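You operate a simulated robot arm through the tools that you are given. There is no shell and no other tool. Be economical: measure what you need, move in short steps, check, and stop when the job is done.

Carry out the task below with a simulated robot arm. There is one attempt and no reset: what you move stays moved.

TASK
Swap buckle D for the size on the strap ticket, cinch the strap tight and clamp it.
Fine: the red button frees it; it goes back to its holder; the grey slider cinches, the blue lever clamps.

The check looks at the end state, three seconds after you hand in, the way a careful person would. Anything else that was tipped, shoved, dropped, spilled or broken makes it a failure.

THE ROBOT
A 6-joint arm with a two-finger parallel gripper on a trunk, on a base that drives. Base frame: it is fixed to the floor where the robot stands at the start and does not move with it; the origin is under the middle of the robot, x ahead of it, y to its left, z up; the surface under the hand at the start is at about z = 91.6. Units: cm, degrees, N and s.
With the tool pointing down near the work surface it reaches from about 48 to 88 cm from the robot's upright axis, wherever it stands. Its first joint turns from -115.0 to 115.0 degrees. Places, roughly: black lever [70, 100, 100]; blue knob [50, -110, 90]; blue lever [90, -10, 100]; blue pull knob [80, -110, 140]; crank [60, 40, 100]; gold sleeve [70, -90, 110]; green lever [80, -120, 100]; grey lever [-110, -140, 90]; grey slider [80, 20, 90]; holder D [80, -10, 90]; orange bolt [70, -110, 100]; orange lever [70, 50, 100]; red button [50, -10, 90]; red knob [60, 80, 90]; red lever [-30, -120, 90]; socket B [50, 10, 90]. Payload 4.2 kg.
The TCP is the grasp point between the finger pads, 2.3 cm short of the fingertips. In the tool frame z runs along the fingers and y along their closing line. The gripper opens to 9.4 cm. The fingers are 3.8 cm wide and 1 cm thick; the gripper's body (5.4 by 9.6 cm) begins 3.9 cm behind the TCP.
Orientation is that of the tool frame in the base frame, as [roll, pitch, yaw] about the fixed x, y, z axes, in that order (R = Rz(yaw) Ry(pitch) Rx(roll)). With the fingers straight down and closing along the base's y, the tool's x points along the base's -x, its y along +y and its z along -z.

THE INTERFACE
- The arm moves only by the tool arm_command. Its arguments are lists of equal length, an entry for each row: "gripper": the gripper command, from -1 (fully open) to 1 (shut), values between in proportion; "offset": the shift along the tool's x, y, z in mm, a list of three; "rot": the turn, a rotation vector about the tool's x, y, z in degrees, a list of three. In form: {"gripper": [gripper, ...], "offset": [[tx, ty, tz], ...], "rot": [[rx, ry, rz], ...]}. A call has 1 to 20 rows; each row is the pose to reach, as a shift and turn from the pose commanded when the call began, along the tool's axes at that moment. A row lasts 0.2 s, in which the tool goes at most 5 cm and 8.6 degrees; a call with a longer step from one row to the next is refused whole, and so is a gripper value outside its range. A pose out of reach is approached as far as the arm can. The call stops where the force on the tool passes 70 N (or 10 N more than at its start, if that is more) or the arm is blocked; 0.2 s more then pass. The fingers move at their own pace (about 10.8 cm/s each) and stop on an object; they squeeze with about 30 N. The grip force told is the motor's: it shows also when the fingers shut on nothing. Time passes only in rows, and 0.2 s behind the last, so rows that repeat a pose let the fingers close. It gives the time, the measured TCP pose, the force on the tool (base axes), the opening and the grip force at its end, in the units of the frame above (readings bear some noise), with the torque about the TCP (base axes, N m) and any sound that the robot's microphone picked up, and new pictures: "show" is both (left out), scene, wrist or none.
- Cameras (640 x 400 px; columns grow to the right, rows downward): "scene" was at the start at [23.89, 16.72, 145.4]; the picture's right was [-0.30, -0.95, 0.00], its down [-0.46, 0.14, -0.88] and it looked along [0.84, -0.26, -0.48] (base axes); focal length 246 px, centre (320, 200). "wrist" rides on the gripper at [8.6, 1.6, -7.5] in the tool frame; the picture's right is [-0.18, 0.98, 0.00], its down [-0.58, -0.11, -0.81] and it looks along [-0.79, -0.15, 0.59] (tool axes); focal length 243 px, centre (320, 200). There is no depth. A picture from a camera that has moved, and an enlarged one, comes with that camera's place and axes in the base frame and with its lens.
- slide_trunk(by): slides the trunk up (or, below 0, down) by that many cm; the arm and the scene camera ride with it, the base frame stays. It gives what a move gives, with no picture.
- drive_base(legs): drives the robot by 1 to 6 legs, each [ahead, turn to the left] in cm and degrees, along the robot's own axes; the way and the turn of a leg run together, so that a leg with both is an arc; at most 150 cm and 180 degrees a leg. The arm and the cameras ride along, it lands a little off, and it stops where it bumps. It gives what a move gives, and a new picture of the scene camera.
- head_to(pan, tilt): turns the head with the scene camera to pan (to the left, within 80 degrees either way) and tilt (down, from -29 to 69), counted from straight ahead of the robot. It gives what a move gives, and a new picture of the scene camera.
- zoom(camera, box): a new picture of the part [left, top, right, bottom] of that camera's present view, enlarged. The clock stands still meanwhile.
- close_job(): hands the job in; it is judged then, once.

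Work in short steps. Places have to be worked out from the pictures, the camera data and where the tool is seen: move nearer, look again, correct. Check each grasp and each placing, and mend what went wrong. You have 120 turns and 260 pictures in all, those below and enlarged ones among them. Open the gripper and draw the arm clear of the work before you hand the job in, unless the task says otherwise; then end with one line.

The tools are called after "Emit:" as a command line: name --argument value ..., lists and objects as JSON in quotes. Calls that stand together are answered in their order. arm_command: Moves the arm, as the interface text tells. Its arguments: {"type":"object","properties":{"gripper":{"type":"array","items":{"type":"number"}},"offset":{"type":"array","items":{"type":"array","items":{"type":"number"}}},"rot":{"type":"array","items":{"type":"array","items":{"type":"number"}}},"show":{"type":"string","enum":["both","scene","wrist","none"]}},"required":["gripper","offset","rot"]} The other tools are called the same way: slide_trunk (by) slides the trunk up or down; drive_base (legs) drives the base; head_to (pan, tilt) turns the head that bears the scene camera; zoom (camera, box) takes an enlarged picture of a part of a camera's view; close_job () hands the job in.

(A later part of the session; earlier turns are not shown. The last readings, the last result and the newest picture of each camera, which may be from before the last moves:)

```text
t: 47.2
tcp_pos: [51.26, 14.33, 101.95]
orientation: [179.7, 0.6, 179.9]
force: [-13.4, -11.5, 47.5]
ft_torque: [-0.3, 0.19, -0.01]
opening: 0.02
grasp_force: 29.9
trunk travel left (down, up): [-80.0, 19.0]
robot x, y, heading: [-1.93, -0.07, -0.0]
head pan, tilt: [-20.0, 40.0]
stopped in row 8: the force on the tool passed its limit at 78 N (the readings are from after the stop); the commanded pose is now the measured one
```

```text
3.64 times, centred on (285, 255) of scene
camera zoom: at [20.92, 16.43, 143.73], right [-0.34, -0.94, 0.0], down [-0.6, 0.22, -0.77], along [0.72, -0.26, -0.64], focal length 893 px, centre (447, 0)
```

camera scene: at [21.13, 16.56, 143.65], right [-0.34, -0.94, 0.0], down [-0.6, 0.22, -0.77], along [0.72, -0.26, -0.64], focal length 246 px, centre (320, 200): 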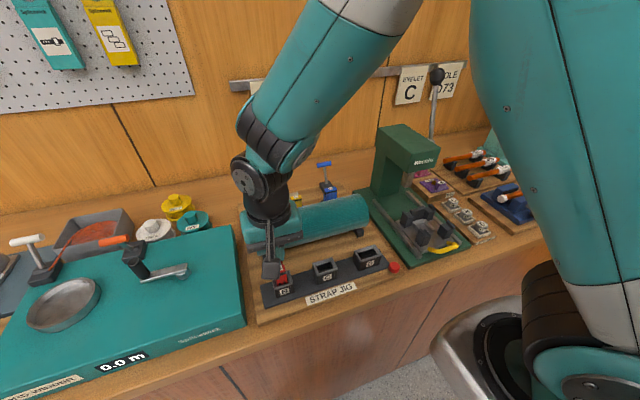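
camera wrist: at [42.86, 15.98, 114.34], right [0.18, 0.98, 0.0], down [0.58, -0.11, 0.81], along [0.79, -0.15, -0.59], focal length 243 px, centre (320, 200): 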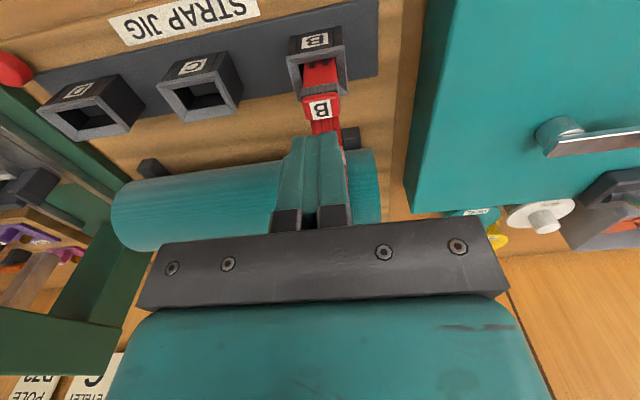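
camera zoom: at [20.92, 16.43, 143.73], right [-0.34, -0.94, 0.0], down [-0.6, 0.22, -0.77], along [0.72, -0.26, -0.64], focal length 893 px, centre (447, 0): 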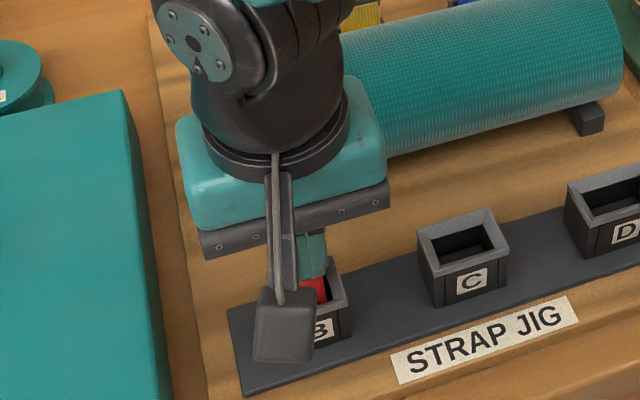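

I rise and inspect how deep B sits.

Emit:
arm_command --gripper '[1, 1, 1]' --offset '[[0, 0, -20], [0, 0, -50], [0, 0, -50]]' --rot '[[0, 0, 0], [0, 0, 0], [0, 0, 0]]' --show "none"

Emit:
zoom --camera "wrist" --box '[250, 20, 390, 130]'

Emit:
zoom --camera "scene" --box '[250, 230, 330, 300]'

```text
t: 48.0
tcp_pos: [51.32, 14.33, 106.64]
orientation: [179.7, 0.5, 179.9]
force: [-0.3, -0.7, -0.3]
ft_torque: [0.02, 0.0, -0.03]
opening: 0.01
grasp_force: 30.1
trunk travel left (down, up): [-80.0, 19.0]
robot x, y, heading: [-2.17, -0.05, 0.0]
head pan, tilt: [-20.0, 40.0]
```

```text
3.64 times, centred on (320, 75) of wrist
camera zoom: at [42.77, 16.0, 114.12], right [0.18, 0.98, 0.01], down [0.57, -0.11, 0.81], along [0.8, -0.15, -0.59], focal length 882 px, centre (320, 654)
```

zoom: 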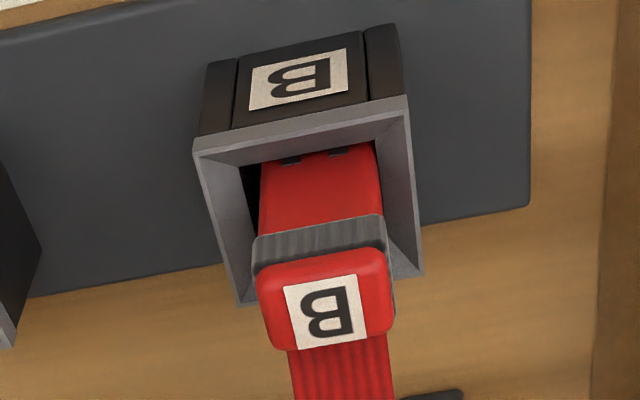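

```text
5.71 times, centred on (290, 265) of scene
camera zoom: at [21.14, 16.55, 143.64], right [-0.34, -0.94, 0.0], down [-0.6, 0.22, -0.77], along [0.72, -0.26, -0.64], focal length 1403 px, centre (491, -171)
```

zoom: 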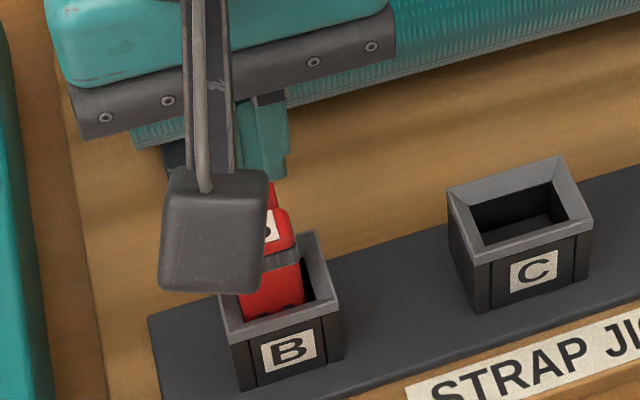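

B now looks seated as deep as D originally was. I verify with a gentle pull test: grip and lift a few millimetres while reading force.

Emit:
arm_command --gripper '[0, 0, 0, 0, 0, 1, 1, 1, 1, 1, 1]' --offset '[[0, 0, 0], [0, 0, 0], [0, -1, 40], [0, -1, 74], [0, -1, 74], [0, -1, 74], [0, -1, 74], [0, -1, 74], [0, -1, 71], [0, -1, 69], [0, -1, 69]]' --rot '[[0, 0, 0], [0, 0, 0], [0, 0, 0], [0, 0, 0], [0, 0, 0], [0, 0, 0], [0, 0, 0], [0, 0, 0], [0, 0, 0], [0, 0, 0], [0, 0, 0]]' --show "none"

Emit:
zoom --camera "wrist" --box '[240, 60, 400, 230]'

```text
t: 50.4
tcp_pos: [51.29, 14.37, 99.84]
orientation: [179.7, 0.4, 180.0]
force: [-2.9, 14.8, -21.7]
ft_torque: [-0.16, 0.17, 0.1]
opening: 2.31
grasp_force: 30.3
trunk travel left (down, up): [-80.0, 19.0]
robot x, y, heading: [-1.99, -0.06, -0.1]
head pan, tilt: [-20.0, 40.0]
```

```text
2.35 times, centred on (320, 145) of wrist
camera zoom: at [42.76, 16.03, 107.28], right [0.18, 0.98, 0.01], down [0.58, -0.11, 0.81], along [0.8, -0.15, -0.59], focal length 571 px, centre (320, 329)
```

zoom: 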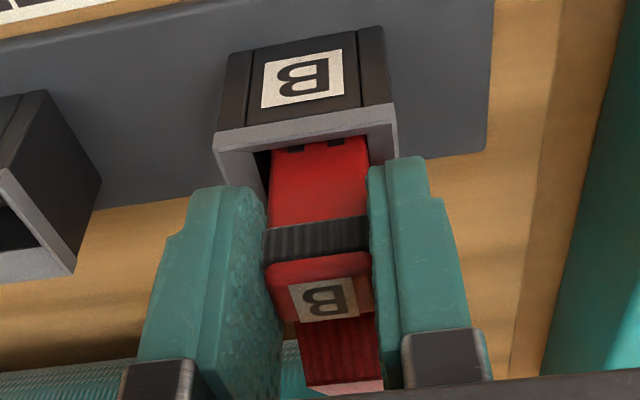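

It resists the pull (22 N), which suggests it is latched. I shift +y 1.5 mm to remove the side load and pull a little more to be sure it isn't just friction.

Emit:
arm_command --gripper '[1, 1, 1, 1]' --offset '[[0, 1.5, 0], [0, 2, 0], [0, 2, -3], [0, 2, -3]]' --rot '[[0, 0, 0], [0, 0, 0], [0, 0, 0], [0, 0, 0]]' --show "none"

Emit:
zoom --camera "wrist" --box '[240, 60, 400, 230]'

```text
t: 51.4
tcp_pos: [51.38, 14.35, 100.01]
orientation: [179.8, 0.3, 179.9]
force: [-5.3, 0.8, -21.7]
ft_torque: [-0.15, 0.17, 0.07]
opening: 2.33
grasp_force: 30.3
trunk travel left (down, up): [-80.0, 19.0]
robot x, y, heading: [-2.37, -0.1, -0.1]
head pan, tilt: [-20.0, 40.0]
```

```text
2.35 times, centred on (320, 145) of wrist
camera zoom: at [42.82, 16.08, 107.5], right [0.19, 0.98, 0.0], down [0.58, -0.11, 0.81], along [0.8, -0.15, -0.59], focal length 571 px, centre (320, 329)
```

zoom: 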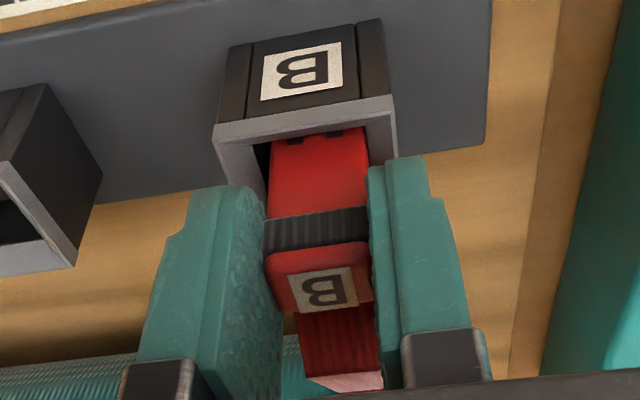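

The fingers slip while the buckle stays put, so B is latched. I release, rise and then drive forward 10 cm toward the slider.

Emit:
arm_command --gripper '[0, 0, 0, 0, 0, 0, 0]' --offset '[[0, 0, 0], [0, 0, 0], [0, 0, -30], [0, 0, -75], [0, 0, -120], [0, 0, -165], [0, 0, -190]]' --rot '[[0, 0, 0], [0, 0, 0], [0, 0, 0], [0, 0, 0], [0, 0, 0], [0, 0, 0], [0, 0, 0]]' --show "wrist"

Emit:
drive_base --legs '[[10, 0]]'

Emit:
zoom --camera "scene" --box '[220, 180, 420, 360]'

```text
t: 53.0
tcp_pos: [51.48, 14.31, 119.11]
orientation: [179.7, 0.3, 179.9]
force: [0.1, 0.2, 0.2]
ft_torque: [-0.01, 0.01, 0.02]
opening: 4.71
grasp_force: 0.1
trunk travel left (down, up): [-80.0, 19.0]
robot x, y, heading: [-2.02, -0.15, 0.1]
head pan, tilt: [-20.0, 40.0]
camera wrist: at [42.79, 15.91, 126.54], right [0.18, 0.98, 0.01], down [0.58, -0.11, 0.81], along [0.8, -0.15, -0.59], focal length 243 px, centre (320, 200)
```

wrist: 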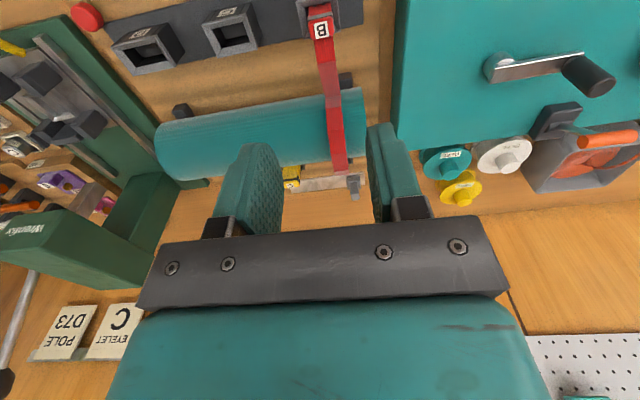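

```text
t: 54.2
tcp_pos: [61.62, 14.13, 119.07]
orientation: [179.8, 0.5, 179.8]
force: [-0.8, -0.3, 0.1]
ft_torque: [-0.03, 0.01, -0.03]
opening: 4.69
grasp_force: 0.1
trunk travel left (down, up): [-80.0, 19.0]
robot x, y, heading: [8.22, 0.1, 0.1]
head pan, tilt: [-20.0, 40.0]
camera scene: at [31.34, 16.52, 143.65], right [-0.34, -0.94, 0.0], down [-0.6, 0.22, -0.77], along [0.72, -0.26, -0.64], focal length 246 px, centre (320, 200)
```

scene: 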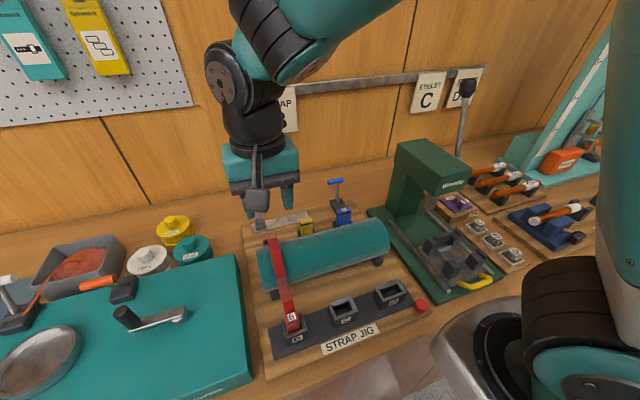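

```text
2.22 times, centred on (320, 270) of scene
camera zoom: at [31.34, 16.52, 143.65], right [-0.34, -0.94, 0.0], down [-0.6, 0.22, -0.77], along [0.72, -0.26, -0.64], focal length 546 px, centre (320, 44)
```

zoom: 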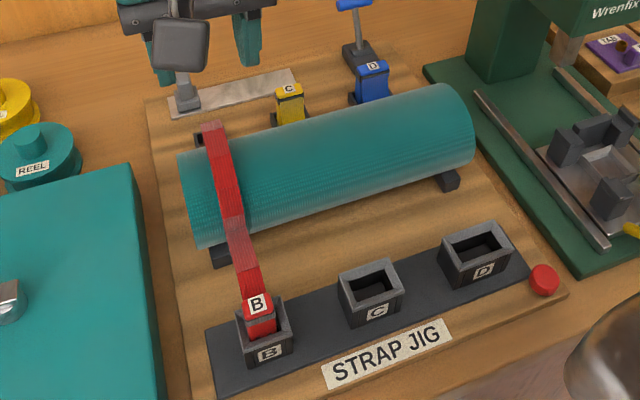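

B's strap now runs over the roll to the socket. I move the hand over the grey slider knob, estimated at (84.5,15.7,96.6).

Emit:
arm_command --gripper '[-0.2, -0.2, -0.2, -0.2, -0.2, -0.2, -0.2, -0.2]' --offset '[[-48, 5, 0], [-96, 15, 0], [-144, 15, 0], [-190, 15, 0], [-228, 15, 0], [-228, 15, 45], [-228, 15, 80], [-228, 15, 80]]' --rot '[[0, 0, 0], [0, 0, 0], [0, 0, 0], [0, 0, 0], [0, 0, 0], [0, 0, 0], [0, 0, 0], [0, 0, 0]]'

Emit:
zoom --camera "wrist" --box '[220, 40, 420, 200]'

Emit:
zoom --camera "scene" --box '[220, 150, 340, 250]'

```text
t: 56.0
tcp_pos: [84.68, 15.6, 111.44]
orientation: [179.7, 0.5, 179.8]
force: [0.3, 0.2, -0.3]
ft_torque: [-0.02, -0.02, 0.02]
opening: 5.64
grasp_force: 0.0
trunk travel left (down, up): [-80.0, 19.0]
robot x, y, heading: [8.3, -0.04, -0.1]
head pan, tilt: [-20.0, 40.0]
camera scene: at [31.35, 16.52, 143.65], right [-0.34, -0.94, 0.0], down [-0.6, 0.22, -0.77], along [0.72, -0.26, -0.64], focal length 246 px, centre (320, 200)
camera wrist: at [75.98, 17.22, 118.78], right [0.19, 0.98, 0.01], down [0.57, -0.11, 0.81], along [0.8, -0.15, -0.59], focal length 243 px, centre (320, 200)
```

scene: 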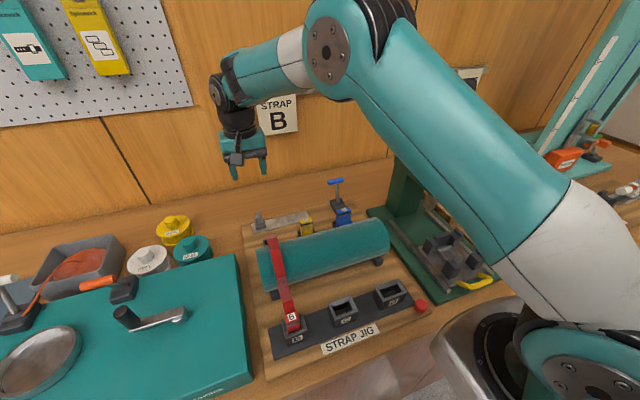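
wrist: 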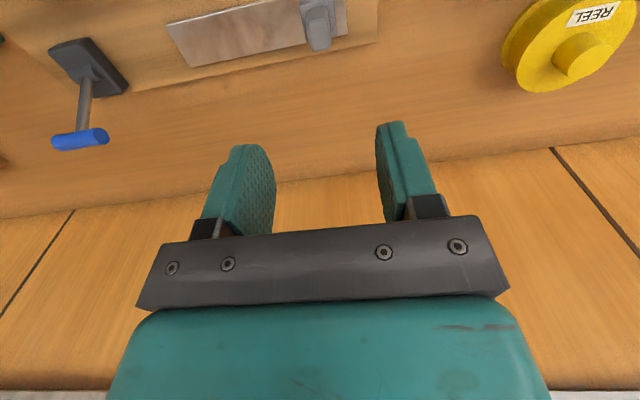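

```text
2.50 times, centred on (320, 120) of wrist
camera zoom: at [75.98, 17.22, 118.78], right [0.19, 0.98, 0.01], down [0.57, -0.11, 0.81], along [0.8, -0.15, -0.59], focal length 606 px, centre (320, 400)
```

zoom: 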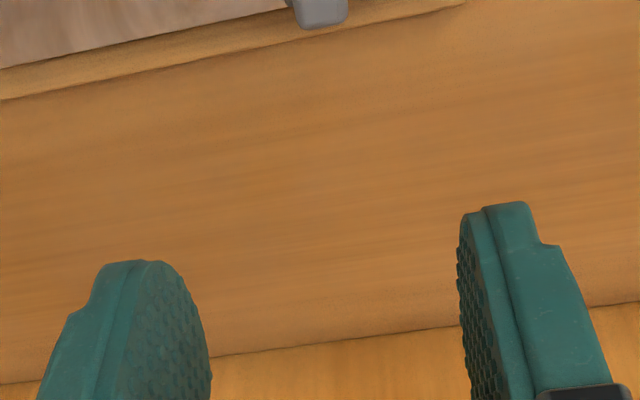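

```text
4.00 times, centred on (280, 200) of scene
camera zoom: at [31.35, 16.52, 143.65], right [-0.34, -0.94, 0.0], down [-0.6, 0.22, -0.77], along [0.72, -0.26, -0.64], focal length 982 px, centre (480, 200)
```

zoom: 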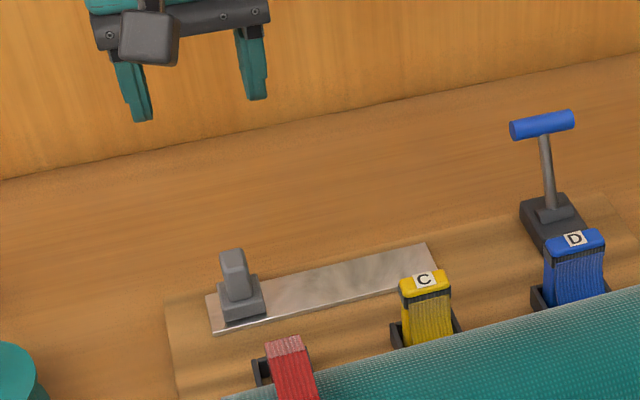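

Knob post at about (83.5,15.7), top z≈96.8. I descend with the fingers straddling it to TCP z≈97.4, then grip.

Emit:
arm_command --gripper '[-0.2, -0.2, -0.2, -0.2, -0.2, 1, 1, 1]' --offset '[[12, 0, 45], [12, 0, 90], [12, 0, 125], [12, 0, 140], [12, 0, 140], [12, 0, 140], [12, 0, 140], [12, 0, 140]]' --rot '[[0, 0, 0], [0, 0, 0], [0, 0, 0], [0, 0, 0], [0, 0, 0], [0, 0, 0], [0, 0, 0], [0, 0, 0]]' --show "wrist"

Emit:
zoom --camera "scene" --box '[220, 150, 360, 270]'

```text
t: 57.8
tcp_pos: [83.41, 15.73, 97.44]
orientation: [179.8, 0.4, 179.8]
force: [-0.8, -0.8, -2.9]
ft_torque: [-0.51, -0.79, 0.79]
opening: 1.77
grasp_force: 45.1
trunk travel left (down, up): [-80.0, 19.0]
robot x, y, heading: [7.65, -0.19, 0.1]
head pan, tilt: [-20.0, 40.0]
camera wrist: at [74.78, 17.37, 104.84], right [0.19, 0.98, 0.01], down [0.57, -0.11, 0.81], along [0.8, -0.15, -0.59], focal length 243 px, centre (320, 200)
```

wrist: 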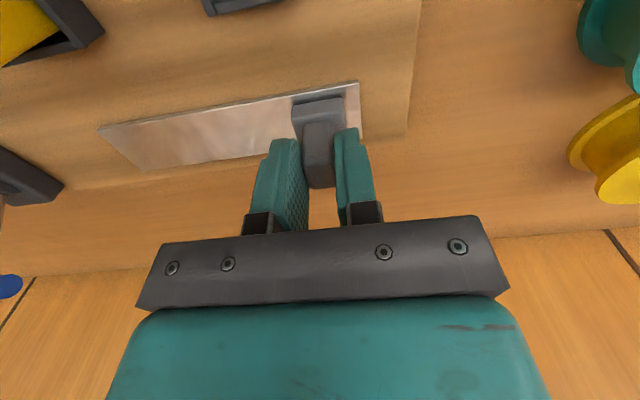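

```text
3.33 times, centred on (290, 210) of scene
camera zoom: at [31.36, 16.52, 143.65], right [-0.34, -0.94, 0.0], down [-0.6, 0.22, -0.77], along [0.72, -0.26, -0.64], focal length 818 px, centre (420, 167)
```

zoom: 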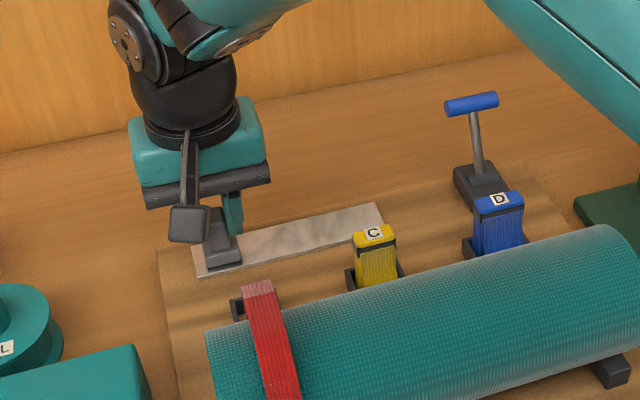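

Gripped the post. I draw it along −y in small steps toward the far end of its plate, watching force.

Emit:
arm_command --gripper '[1, 1, 1, 1, 1, 1, 1, 1]' --offset '[[0, -5, 0], [0, -12, 0], [0, -20, 0], [0, -30, 0], [0, -40, 0], [0, -50, 0], [0, -60, 0], [0, -60, 0]]' --rot '[[0, 0, 0], [0, 0, 0], [0, 0, 0], [0, 0, 0], [0, 0, 0], [0, 0, 0], [0, 0, 0], [0, 0, 0]]' --show "wrist"

Emit:
zoom --camera "scene" --box '[220, 150, 380, 340]'

```text
t: 59.6
tcp_pos: [83.45, 9.69, 97.39]
orientation: [179.8, 0.5, 179.7]
force: [-2.1, -0.3, 15.4]
ft_torque: [-0.54, 1.0, 0.77]
opening: 1.75
grasp_force: 45.2
trunk travel left (down, up): [-80.0, 19.0]
robot x, y, heading: [7.97, -0.08, -0.4]
head pan, tilt: [-20.0, 40.0]
camera wrist: at [74.76, 11.35, 104.82], right [0.19, 0.98, 0.01], down [0.57, -0.11, 0.81], along [0.8, -0.15, -0.58], focal length 243 px, centre (320, 200)
```

wrist: 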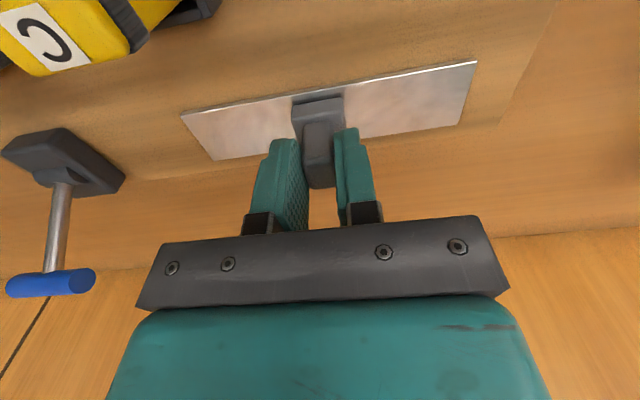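

```text
2.11 times, centred on (300, 245) of scene
camera zoom: at [31.29, 16.51, 143.68], right [-0.34, -0.94, 0.0], down [-0.6, 0.22, -0.77], along [0.72, -0.26, -0.64], focal length 517 px, centre (362, 105)
```

zoom: 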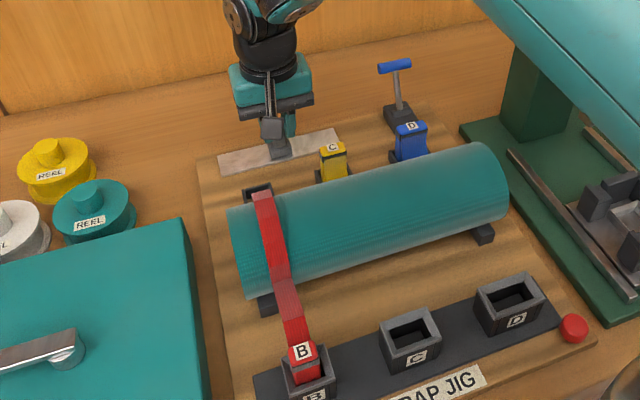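

The slider moves freely and the strap pulls taut; about 5 cm of plate remains. I continue in small steps.

Emit:
arm_command --gripper '[1, 1, 1, 1, 1, 1, 1, 1, 1, 1]' --offset '[[0, -8, -1], [0, -16, -1], [0, -24, -1], [0, -32, -1], [0, -38, -1], [0, -43, -1], [0, -47, -1], [0, -50, -1], [0, -53, -1], [0, -53, -1]]' --rot '[[0, 0, 0], [0, 0, 0], [0, 0, 0], [0, 0, 0], [0, 0, 0], [0, 0, 0], [0, 0, 0], [0, 0, 0], [0, 0, 0], [0, 0, 0]]' --show "wrist"

Emit:
zoom --camera "scene" --box '[220, 150, 380, 340]'

```text
t: 61.6
tcp_pos: [83.28, 5.6, 97.42]
orientation: [178.8, 0.8, -178.9]
force: [1.8, 20.0, -8.1]
ft_torque: [-0.57, -0.52, -1.02]
opening: 1.83
grasp_force: 45.2
trunk travel left (down, up): [-80.0, 19.0]
robot x, y, heading: [8.49, -0.27, 0.4]
head pan, tilt: [-20.0, 40.0]
stopped in row 10: the force on the tool passed its limit at 72 N (the readings are from after the stop); the commanded pose is now the measured one
camera wrist: at [74.69, 7.01, 104.79], right [0.16, 0.99, 0.02], down [0.57, -0.11, 0.81], along [0.8, -0.12, -0.58], focal length 243 px, centre (320, 200)
```

wrist: 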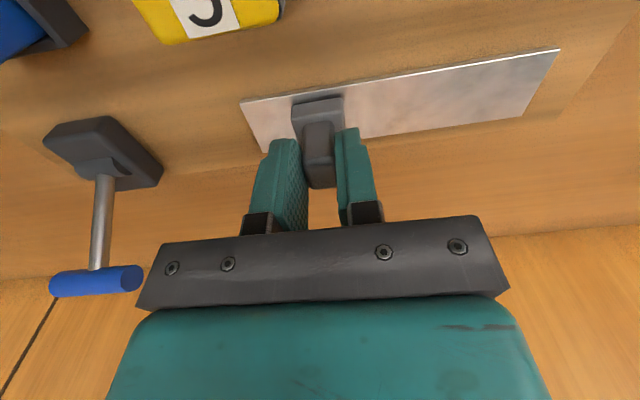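

```text
2.11 times, centred on (300, 245) of scene
camera zoom: at [31.29, 16.83, 143.6], right [-0.34, -0.94, 0.0], down [-0.61, 0.22, -0.77], along [0.72, -0.26, -0.64], focal length 517 px, centre (362, 105)
```

zoom: 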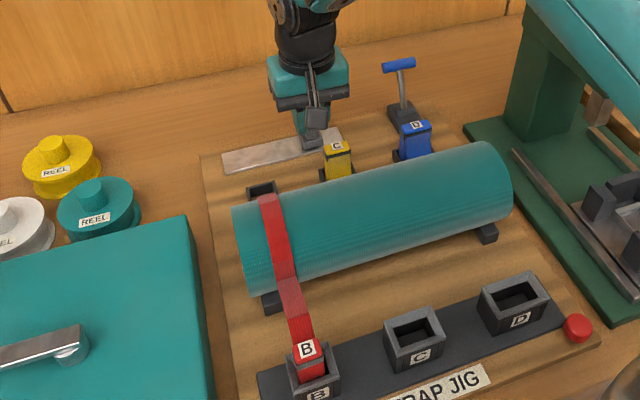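

The slider stopped at a firm 72 N at y≈5.6, so the strap is tight. I open and rise, and check that the slider stays.

Emit:
arm_command --gripper '[0, 0, 0, 0, 0, 0]' --offset '[[0, 0, 0], [0, 0, 0], [0, 0, -20], [0, 0, -60], [0, 0, -100], [0, 0, -130]]' --rot '[[0, 0, 0], [0, 0, 0], [0, 0, 0], [0, 0, 0], [0, 0, 0], [0, 0, 0]]' --show "wrist"

Emit:
zoom --camera "scene" --box '[220, 150, 380, 340]'

Emit:
zoom --camera "scene" --box '[260, 150, 360, 240]'

```text
t: 63.0
tcp_pos: [83.11, 5.15, 110.4]
orientation: [178.8, 0.7, -179.0]
force: [0.0, -0.5, 0.1]
ft_torque: [-0.01, 0.05, -0.02]
opening: 4.7
grasp_force: 0.1
trunk travel left (down, up): [-80.0, 19.0]
robot x, y, heading: [8.32, 0.08, 0.1]
head pan, tilt: [-20.0, 40.0]
camera wrist: at [74.51, 6.48, 117.9], right [0.17, 0.99, 0.02], down [0.57, -0.11, 0.81], along [0.8, -0.12, -0.59], focal length 243 px, centre (320, 200)
```

wrist: 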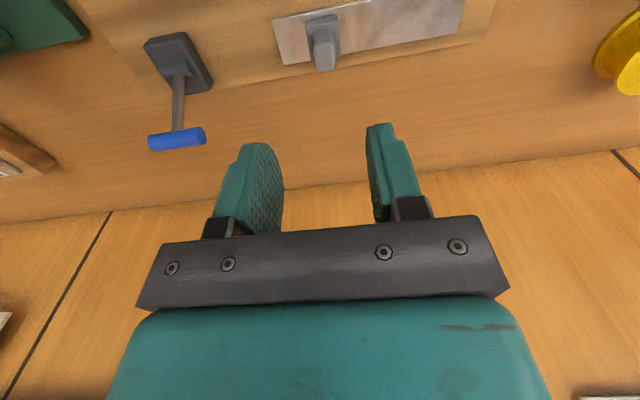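

```text
2.11 times, centred on (300, 245) of scene
camera zoom: at [31.31, 16.65, 143.64], right [-0.34, -0.94, 0.0], down [-0.6, 0.22, -0.77], along [0.72, -0.26, -0.64], focal length 517 px, centre (362, 105)
```

zoom: 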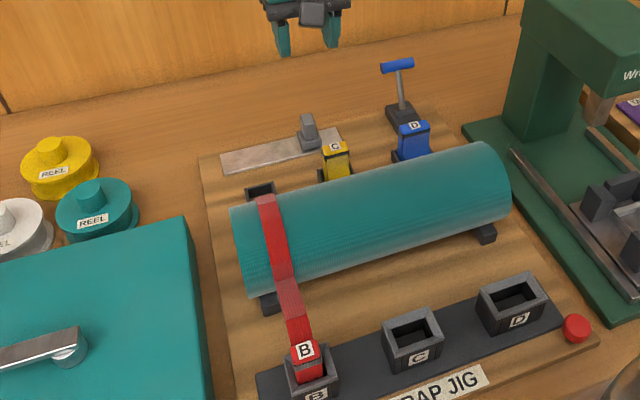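

```text
4.44 times, centred on (310, 195) of scene
camera zoom: at [31.31, 16.65, 143.64], right [-0.34, -0.94, 0.0], down [-0.6, 0.22, -0.77], along [0.72, -0.26, -0.64], focal length 1091 px, centre (364, 222)
```

zoom: 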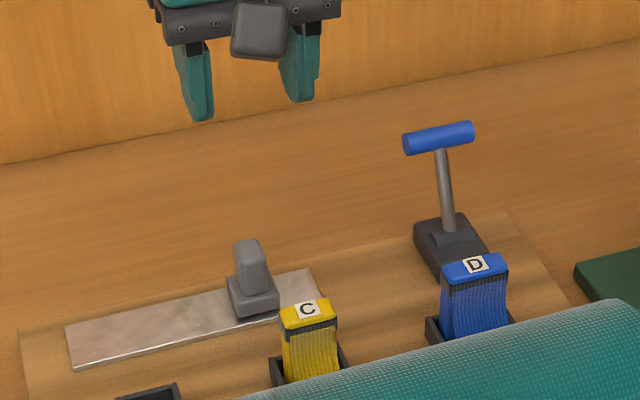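

The slider stays put; it travelled 10 cm. Now for the blue lever: I zoom in to judge which way it throws.

Emit:
zoom --camera "scene" --box '[330, 165, 390, 215]'

Emit:
zoom --camera "wrist" --box '[120, 10, 240, 170]'

```text
8.00 times, centred on (360, 190) of scene
camera zoom: at [31.31, 16.65, 143.64], right [-0.34, -0.94, 0.0], down [-0.6, 0.22, -0.77], along [0.72, -0.26, -0.64], focal length 1964 px, centre (0, 280)
```

zoom: 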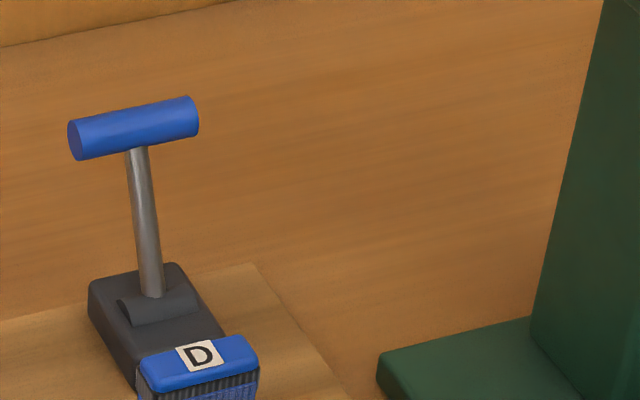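

```text
2.50 times, centred on (180, 90) of wrist
camera zoom: at [74.51, 6.48, 117.9], right [0.17, 0.99, 0.02], down [0.57, -0.11, 0.81], along [0.8, -0.12, -0.59], focal length 606 px, centre (670, 475)
```

zoom: 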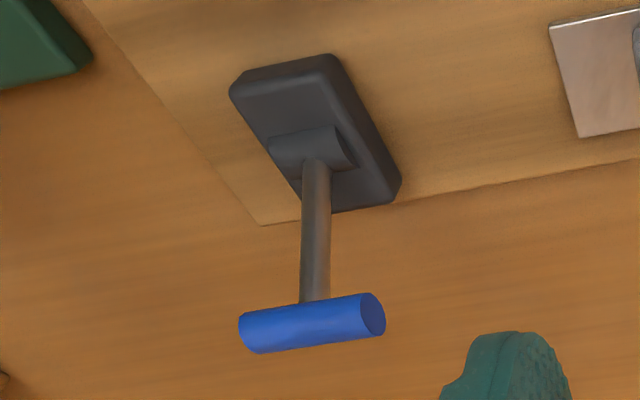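

The pivot lies along y with the lever leaning away (+x) and the base extending toward −x, so it should throw toward the robot. I bring closed fingers behind the handle, estimated at (86.3,-8.9,100.7).

Emit:
arm_command --gripper '[1, 1, 1, 1, 1]' --offset '[[-18, -36, 0], [-36, -72, 0], [-54, -108, 0], [-69, -141, 0], [-69, -141, 0]]' --rot '[[1.2, 0, 1], [1.2, 0, 1], [1.2, 0, 1], [1.2, 0, 1], [1.2, 0, 1]]'

Emit:
zoom --camera "scene" --box '[300, 130, 400, 220]'

```text
t: 64.2
tcp_pos: [90.43, -8.58, 110.53]
orientation: [-179.9, 0.8, 180.0]
force: [0.0, -0.1, 0.7]
ft_torque: [0.0, 0.02, 0.03]
opening: 0.0
grasp_force: 30.3
trunk travel left (down, up): [-80.0, 19.0]
robot x, y, heading: [8.43, -0.21, 0.1]
head pan, tilt: [-20.0, 40.0]
camera scene: at [31.28, 16.64, 143.65], right [-0.34, -0.94, 0.0], down [-0.6, 0.22, -0.77], along [0.72, -0.26, -0.64], focal length 246 px, centre (320, 200)
camera wrist: at [81.75, -6.93, 117.68], right [0.18, 0.98, 0.0], down [0.57, -0.11, 0.81], along [0.8, -0.15, -0.58], focal length 243 px, centre (320, 200)
```

scene: 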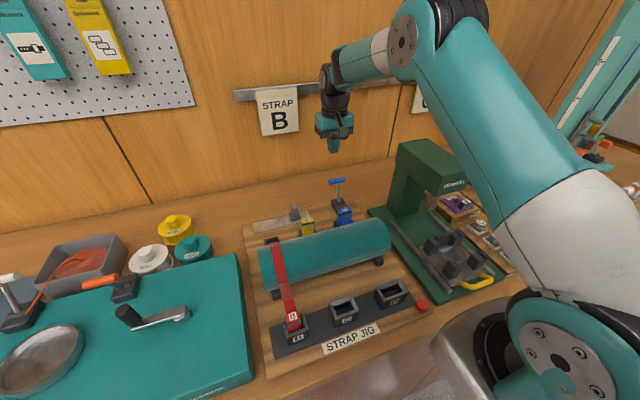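
wrist: 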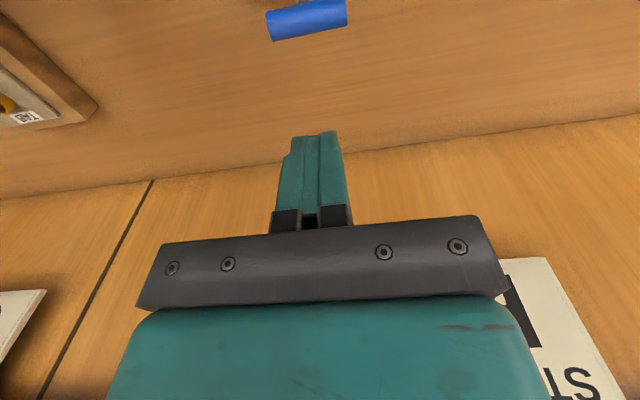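

```text
4.44 times, centred on (350, 175) of scene
camera zoom: at [31.28, 16.64, 143.65], right [-0.34, -0.94, 0.0], down [-0.6, 0.22, -0.77], along [0.72, -0.26, -0.64], focal length 1091 px, centre (187, 311)
```

zoom: 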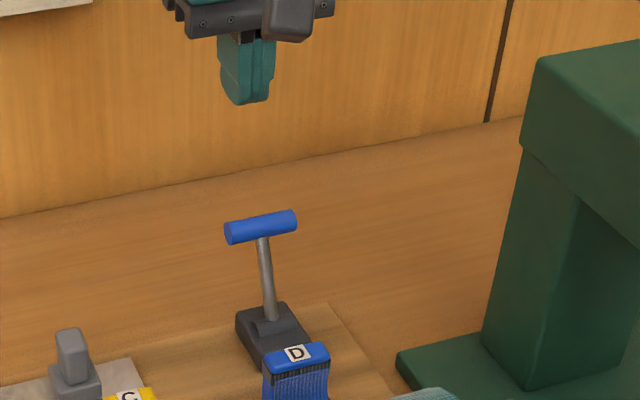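

The handle is at about (86.8,-8.6,101). I lower behind it to TCP z≈101.5, then push toward −x.

Emit:
arm_command --gripper '[1, 1, 1, 1, 1, 1, 1, 1, 1]' --offset '[[-6, 0, 30], [-6, 0, 65], [-6, 0, 90], [4, 0, 90], [12, 0, 90], [20, 0, 90], [30, 0, 90], [40, 0, 90], [40, 0, 90]]' --rot '[[0, 0, 0], [0, 0, 0], [0, 0, 0], [0, 0, 0], [0, 0, 0], [0, 0, 0], [0, 0, 0], [0, 0, 0], [0, 0, 0]]'

Emit:
zoom --camera "scene" --box '[300, 130, 400, 220]'

```text
t: 66.2
tcp_pos: [86.58, -8.78, 101.17]
orientation: [-180.0, 0.7, 179.9]
force: [0.1, -0.2, -1.2]
ft_torque: [0.02, 0.03, -0.01]
opening: 0.01
grasp_force: 29.6
trunk travel left (down, up): [-80.0, 19.0]
robot x, y, heading: [8.24, 0.61, 0.4]
head pan, tilt: [-20.0, 40.0]
camera scene: at [31.28, 16.64, 143.65], right [-0.34, -0.94, 0.0], down [-0.6, 0.22, -0.77], along [0.72, -0.26, -0.64], focal length 246 px, centre (320, 200)
camera wrist: at [77.84, -7.15, 108.45], right [0.18, 0.98, 0.0], down [0.57, -0.11, 0.81], along [0.8, -0.15, -0.58], focal length 243 px, centre (320, 200)
```

scene: 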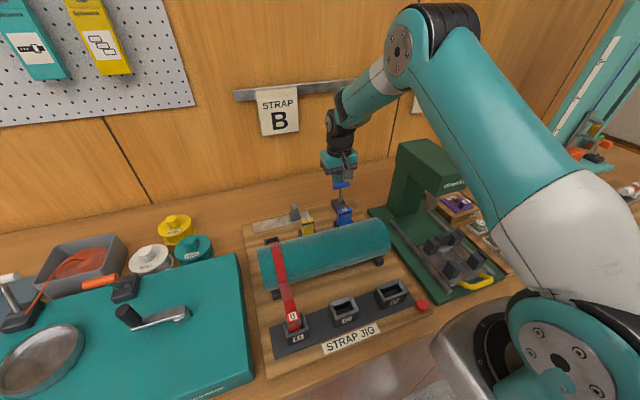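
wrist: 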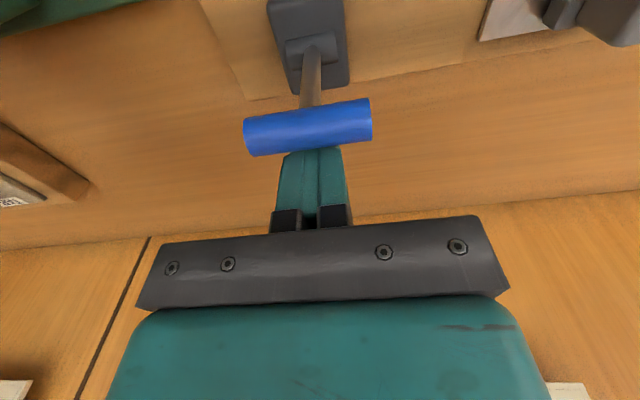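

```text
4.44 times, centred on (350, 175) of scene
camera zoom: at [31.28, 16.64, 143.65], right [-0.34, -0.94, 0.0], down [-0.6, 0.22, -0.77], along [0.72, -0.26, -0.64], focal length 1091 px, centre (187, 311)
```

zoom: 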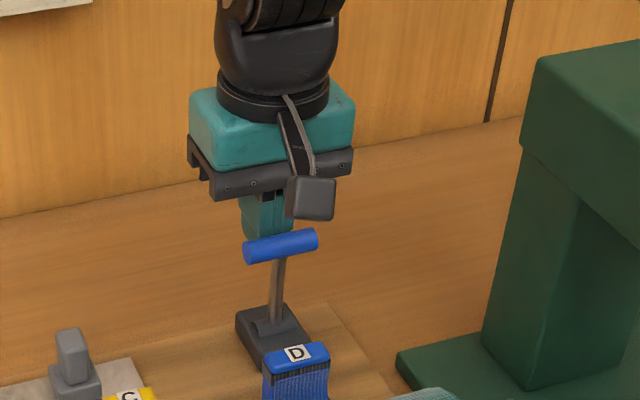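

The lever moves easily toward −x and is about vertical now. I continue pushing, descending slightly.

Emit:
arm_command --gripper '[1, 1, 1, 1, 1, 1, 1]' --offset '[[10, 0, 0], [20, 0, 1], [30, 0, 4], [40, 0, 8], [48, 0, 11], [55, 0, 14], [55, 0, 14]]' --rot '[[0, 0, 0], [0, 0, 0], [0, 0, 0], [0, 0, 0], [0, 0, 0], [0, 0, 0], [0, 0, 0]]'

Emit:
zoom --camera "scene" --box '[300, 130, 400, 220]'

```text
t: 67.3
tcp_pos: [83.68, -8.82, 101.14]
orientation: [-179.9, 3.6, 180.0]
force: [7.2, 0.1, 6.0]
ft_torque: [0.02, -0.08, 0.01]
opening: 0.01
grasp_force: 30.2
trunk travel left (down, up): [-80.0, 19.0]
robot x, y, heading: [8.25, 0.34, 0.5]
head pan, tilt: [-20.0, 40.0]
stopped in row 5: the force on the tool passed its limit at 75 N (the readings are from after the stop); the commanded pose is now the measured one
camera scene: at [31.37, 16.65, 143.65], right [-0.34, -0.94, 0.0], down [-0.61, 0.22, -0.77], along [0.72, -0.26, -0.64], focal length 246 px, centre (320, 200)
camera wrist: at [74.57, -7.16, 108.1], right [0.18, 0.98, 0.01], down [0.53, -0.11, 0.84], along [0.83, -0.15, -0.54], focal length 243 px, centre (320, 200)
```

scene: 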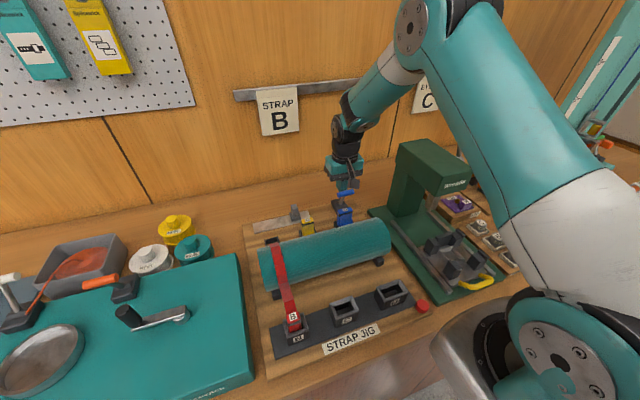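
wrist: 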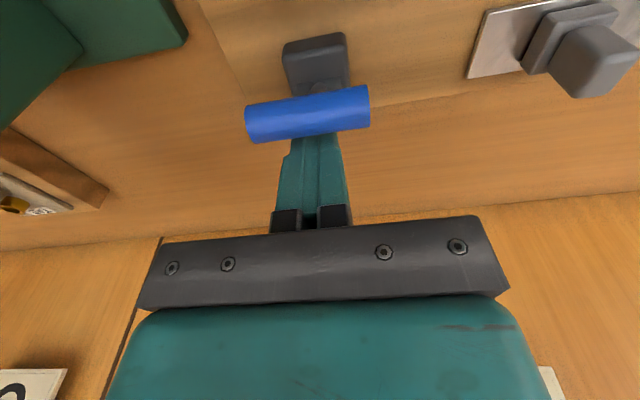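

```text
4.44 times, centred on (350, 175) of scene
camera zoom: at [31.37, 16.65, 143.65], right [-0.34, -0.94, 0.0], down [-0.61, 0.22, -0.77], along [0.72, -0.26, -0.64], focal length 1091 px, centre (187, 311)
```

zoom: 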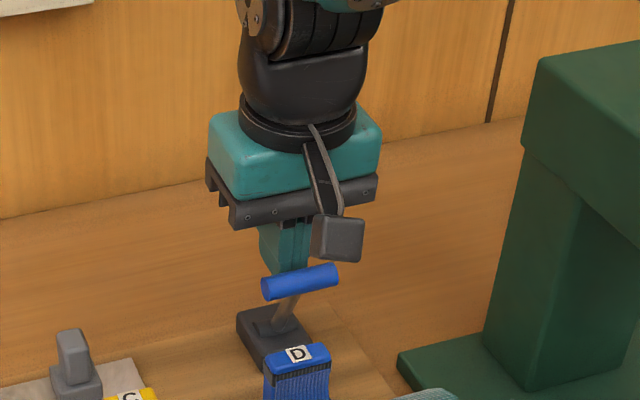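

It stopped at 75 N with the lever leaning about 20° forward, so this may be its end stop. I back off a little, restore the pitch and test with a gentle second push.

Emit:
arm_command --gripper '[1, 1, 1, 1, 1, 1, 1, 1]' --offset '[[-10, 0, 0], [-10, 0, 0], [-4, 0, 0], [0, 0, 0], [3, 0, 0], [6, 0, 0], [9, 0, 0], [9, 0, 0]]' --rot '[[0, 3.5, 0], [0, 3.5, 0], [0, 3.5, 0], [0, 3.5, 0], [0, 3.5, 0], [0, 3.5, 0], [0, 3.5, 0], [0, 3.5, 0]]' --show "wrist"

Emit:
zoom --camera "scene" --box '[300, 130, 400, 220]'

```text
t: 69.1
tcp_pos: [83.49, -8.84, 101.17]
orientation: [-180.0, 1.2, -180.0]
force: [60.3, 0.0, 9.3]
ft_torque: [0.01, -1.25, -0.08]
opening: 0.01
grasp_force: 30.4
trunk travel left (down, up): [-80.0, 19.0]
robot x, y, heading: [8.02, 0.13, 0.3]
head pan, tilt: [-20.0, 40.0]
camera wrist: at [74.79, -7.14, 108.54], right [0.18, 0.98, 0.0], down [0.56, -0.11, 0.82], along [0.8, -0.15, -0.57], focal length 243 px, centre (320, 200)
```

wrist: 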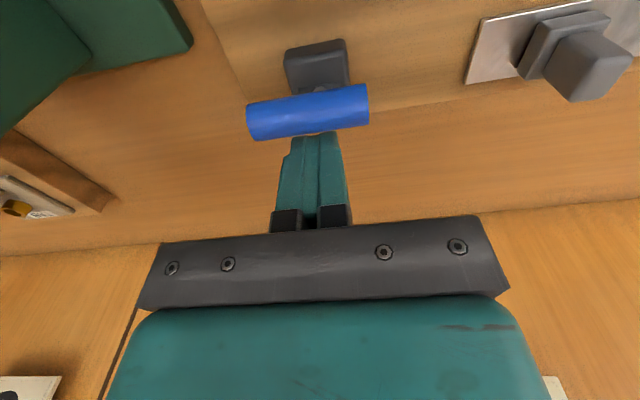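

```text
4.44 times, centred on (350, 175) of scene
camera zoom: at [31.62, 16.66, 143.62], right [-0.34, -0.94, 0.0], down [-0.61, 0.22, -0.76], along [0.72, -0.26, -0.64], focal length 1091 px, centre (187, 311)
```

zoom: 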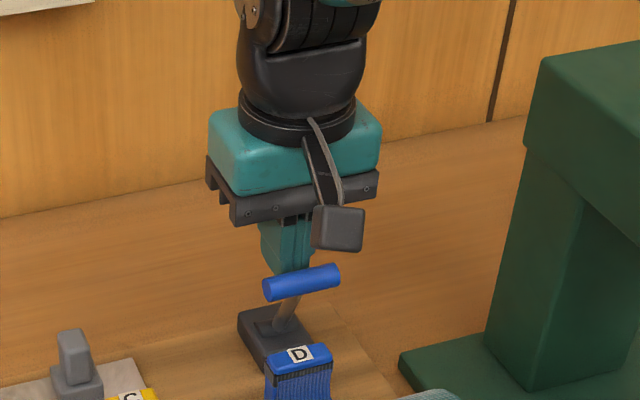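

60 N gives no further motion, so the lever is at its end stop. I back off, rise and check that it stays.

Emit:
arm_command --gripper '[1, 1, 1, 1, 1, 1]' --offset '[[-12, 0, 0], [-30, 0, 0], [-30, 0, -40], [-30, 0, -85], [-30, 0, -130], [-30, 0, -130]]' --rot '[[0, 0, 0], [0, 0, 0], [0, 0, 0], [0, 0, 0], [0, 0, 0], [0, 0, 0]]' --show "wrist"

Emit:
zoom --camera "scene" --box '[250, 150, 400, 250]'

Emit:
zoom --camera "scene" --box '[230, 210, 350, 350]'

```text
t: 70.5
tcp_pos: [85.68, -8.71, 114.14]
orientation: [-179.9, -0.3, 180.0]
force: [-0.2, -0.7, -0.7]
ft_torque: [-0.01, 0.03, 0.02]
opening: 0.01
grasp_force: 30.2
trunk travel left (down, up): [-80.0, 19.0]
robot x, y, heading: [8.06, 0.24, 0.3]
head pan, tilt: [-20.0, 40.0]
camera wrist: at [77.02, -7.07, 121.73], right [0.18, 0.98, 0.0], down [0.59, -0.11, 0.8], along [0.79, -0.15, -0.6], focal length 243 px, centre (320, 200)
```

wrist: 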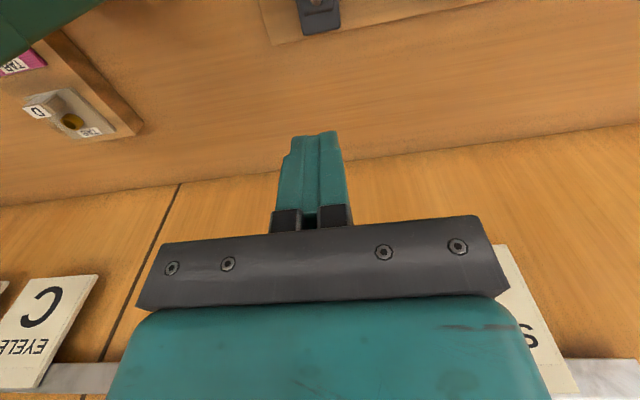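

```text
4.00 times, centred on (325, 200) of scene
camera zoom: at [31.35, 16.65, 143.65], right [-0.34, -0.94, 0.0], down [-0.6, 0.22, -0.77], along [0.72, -0.26, -0.64], focal length 982 px, centre (300, 200)
```

zoom: 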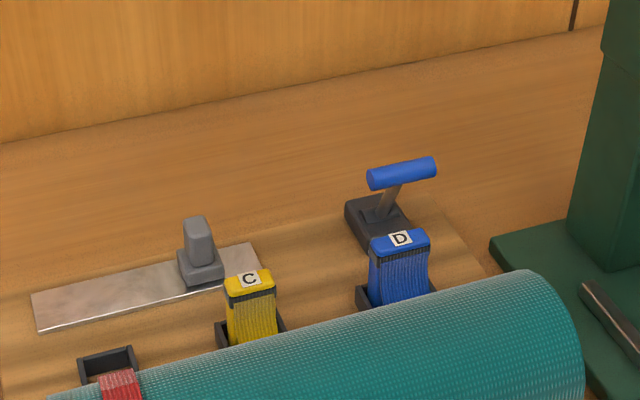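

```text
2.86 times, centred on (290, 280) of scene
camera zoom: at [31.35, 16.65, 143.65], right [-0.34, -0.94, 0.0], down [-0.6, 0.22, -0.77], along [0.72, -0.26, -0.64], focal length 702 px, centre (406, -29)
```

zoom: 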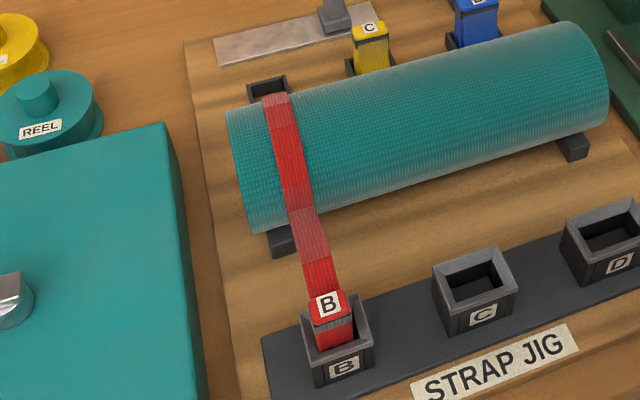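

The lever, slider and B look right, but D seems about 5 mm proud in its holder (my fingers may have met the rim first). I'll press D down gently with closed fingertips and a slight tilt to keep the camera off the roll.

Emit:
arm_command --gripper '[1, 1, 1, 1, 1, 1]' --offset '[[35, 7, 0], [70, 14, 0], [105, 20, 0], [105, 20, 45], [105, 20, 90], [105, 20, 90]]' --rot '[[0, 4, 0], [0, 8, 0], [0, 8, 0], [0, 8, 0], [0, 8, 0], [0, 8, 0]]' --show "wrist"

Emit:
zoom --camera "scene" --box '[290, 140, 390, 240]'

```text
t: 71.9
tcp_pos: [74.9, -6.82, 105.04]
orientation: [-180.0, -8.3, 180.0]
force: [0.4, 0.0, -0.5]
ft_torque: [-0.01, 0.0, -0.01]
opening: 0.0
grasp_force: 29.8
trunk travel left (down, up): [-80.0, 19.0]
robot x, y, heading: [8.13, 0.45, 0.2]
head pan, tilt: [-20.0, 40.0]
camera wrist: at [67.52, -5.14, 113.62], right [0.18, 0.98, -0.03], down [0.69, -0.11, 0.71], along [0.7, -0.15, -0.7], focal length 243 px, centre (320, 200)
```

wrist: 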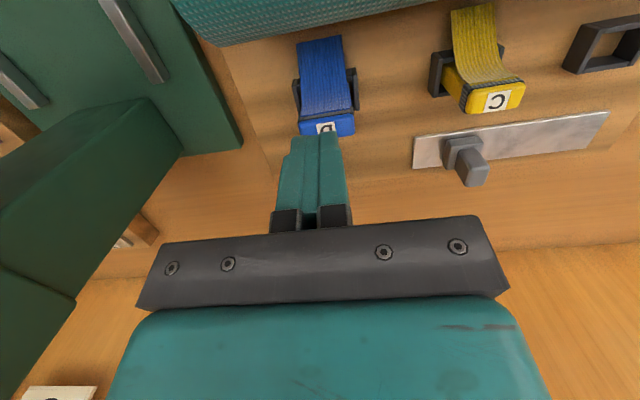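

```text
4.00 times, centred on (340, 190) of scene
camera zoom: at [31.32, 16.65, 143.66], right [-0.34, -0.94, 0.0], down [-0.6, 0.22, -0.77], along [0.72, -0.26, -0.64], focal length 982 px, centre (240, 240)
```

zoom: 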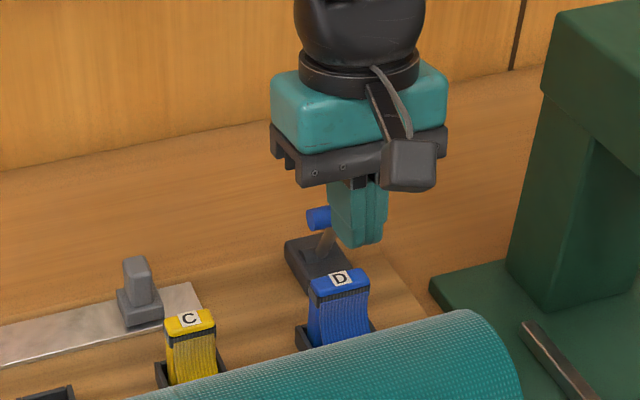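

The fingers are above D. I press down slowly.

Emit:
arm_command --gripper '[1, 1, 1, 1, 1, 1, 1, 1, 1, 1, 1]' --offset '[[-3, 0, 20], [-4.3, 0, 30], [-5, 0, 34], [-5.3, 0, 37], [-5.8, 0, 40], [-6.2, 0, 43], [-6.6, 0, 46], [-7, 0, 49], [-7.2, 0, 51], [-7.4, 0, 53], [-7.4, 0, 53]]' --rot '[[0, 0, 0], [0, 0, 0], [0, 0, 0], [0, 0, 0], [0, 0, 0], [0, 0, 0], [0, 0, 0], [0, 0, 0], [0, 0, 0], [0, 0, 0], [0, 0, 0]]' --show "none"

Emit:
zoom --camera "scene" --box '[290, 140, 390, 240]'

```text
t: 74.2
tcp_pos: [75.54, -6.83, 100.52]
orientation: [180.0, -7.1, 180.0]
force: [-2.1, -0.5, 35.2]
ft_torque: [-0.01, -0.49, -0.01]
opening: 0.02
grasp_force: 30.1
trunk travel left (down, up): [-80.0, 19.0]
robot x, y, heading: [8.19, 0.01, 0.2]
head pan, tilt: [-20.0, 40.0]
stopped in row 11: the force on the tool passed its limit at 72 N (the readings are from after the stop); the commanded pose is now the measured one
```

```text
4.00 times, centred on (340, 190) of scene
camera zoom: at [31.17, 16.67, 143.65], right [-0.34, -0.94, 0.0], down [-0.6, 0.22, -0.77], along [0.72, -0.26, -0.64], focal length 982 px, centre (240, 240)
```

zoom: 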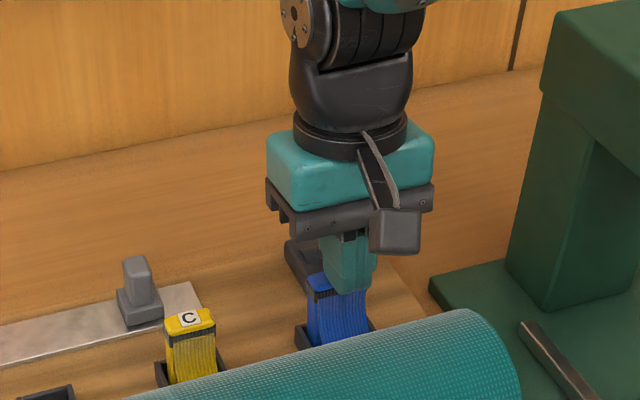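

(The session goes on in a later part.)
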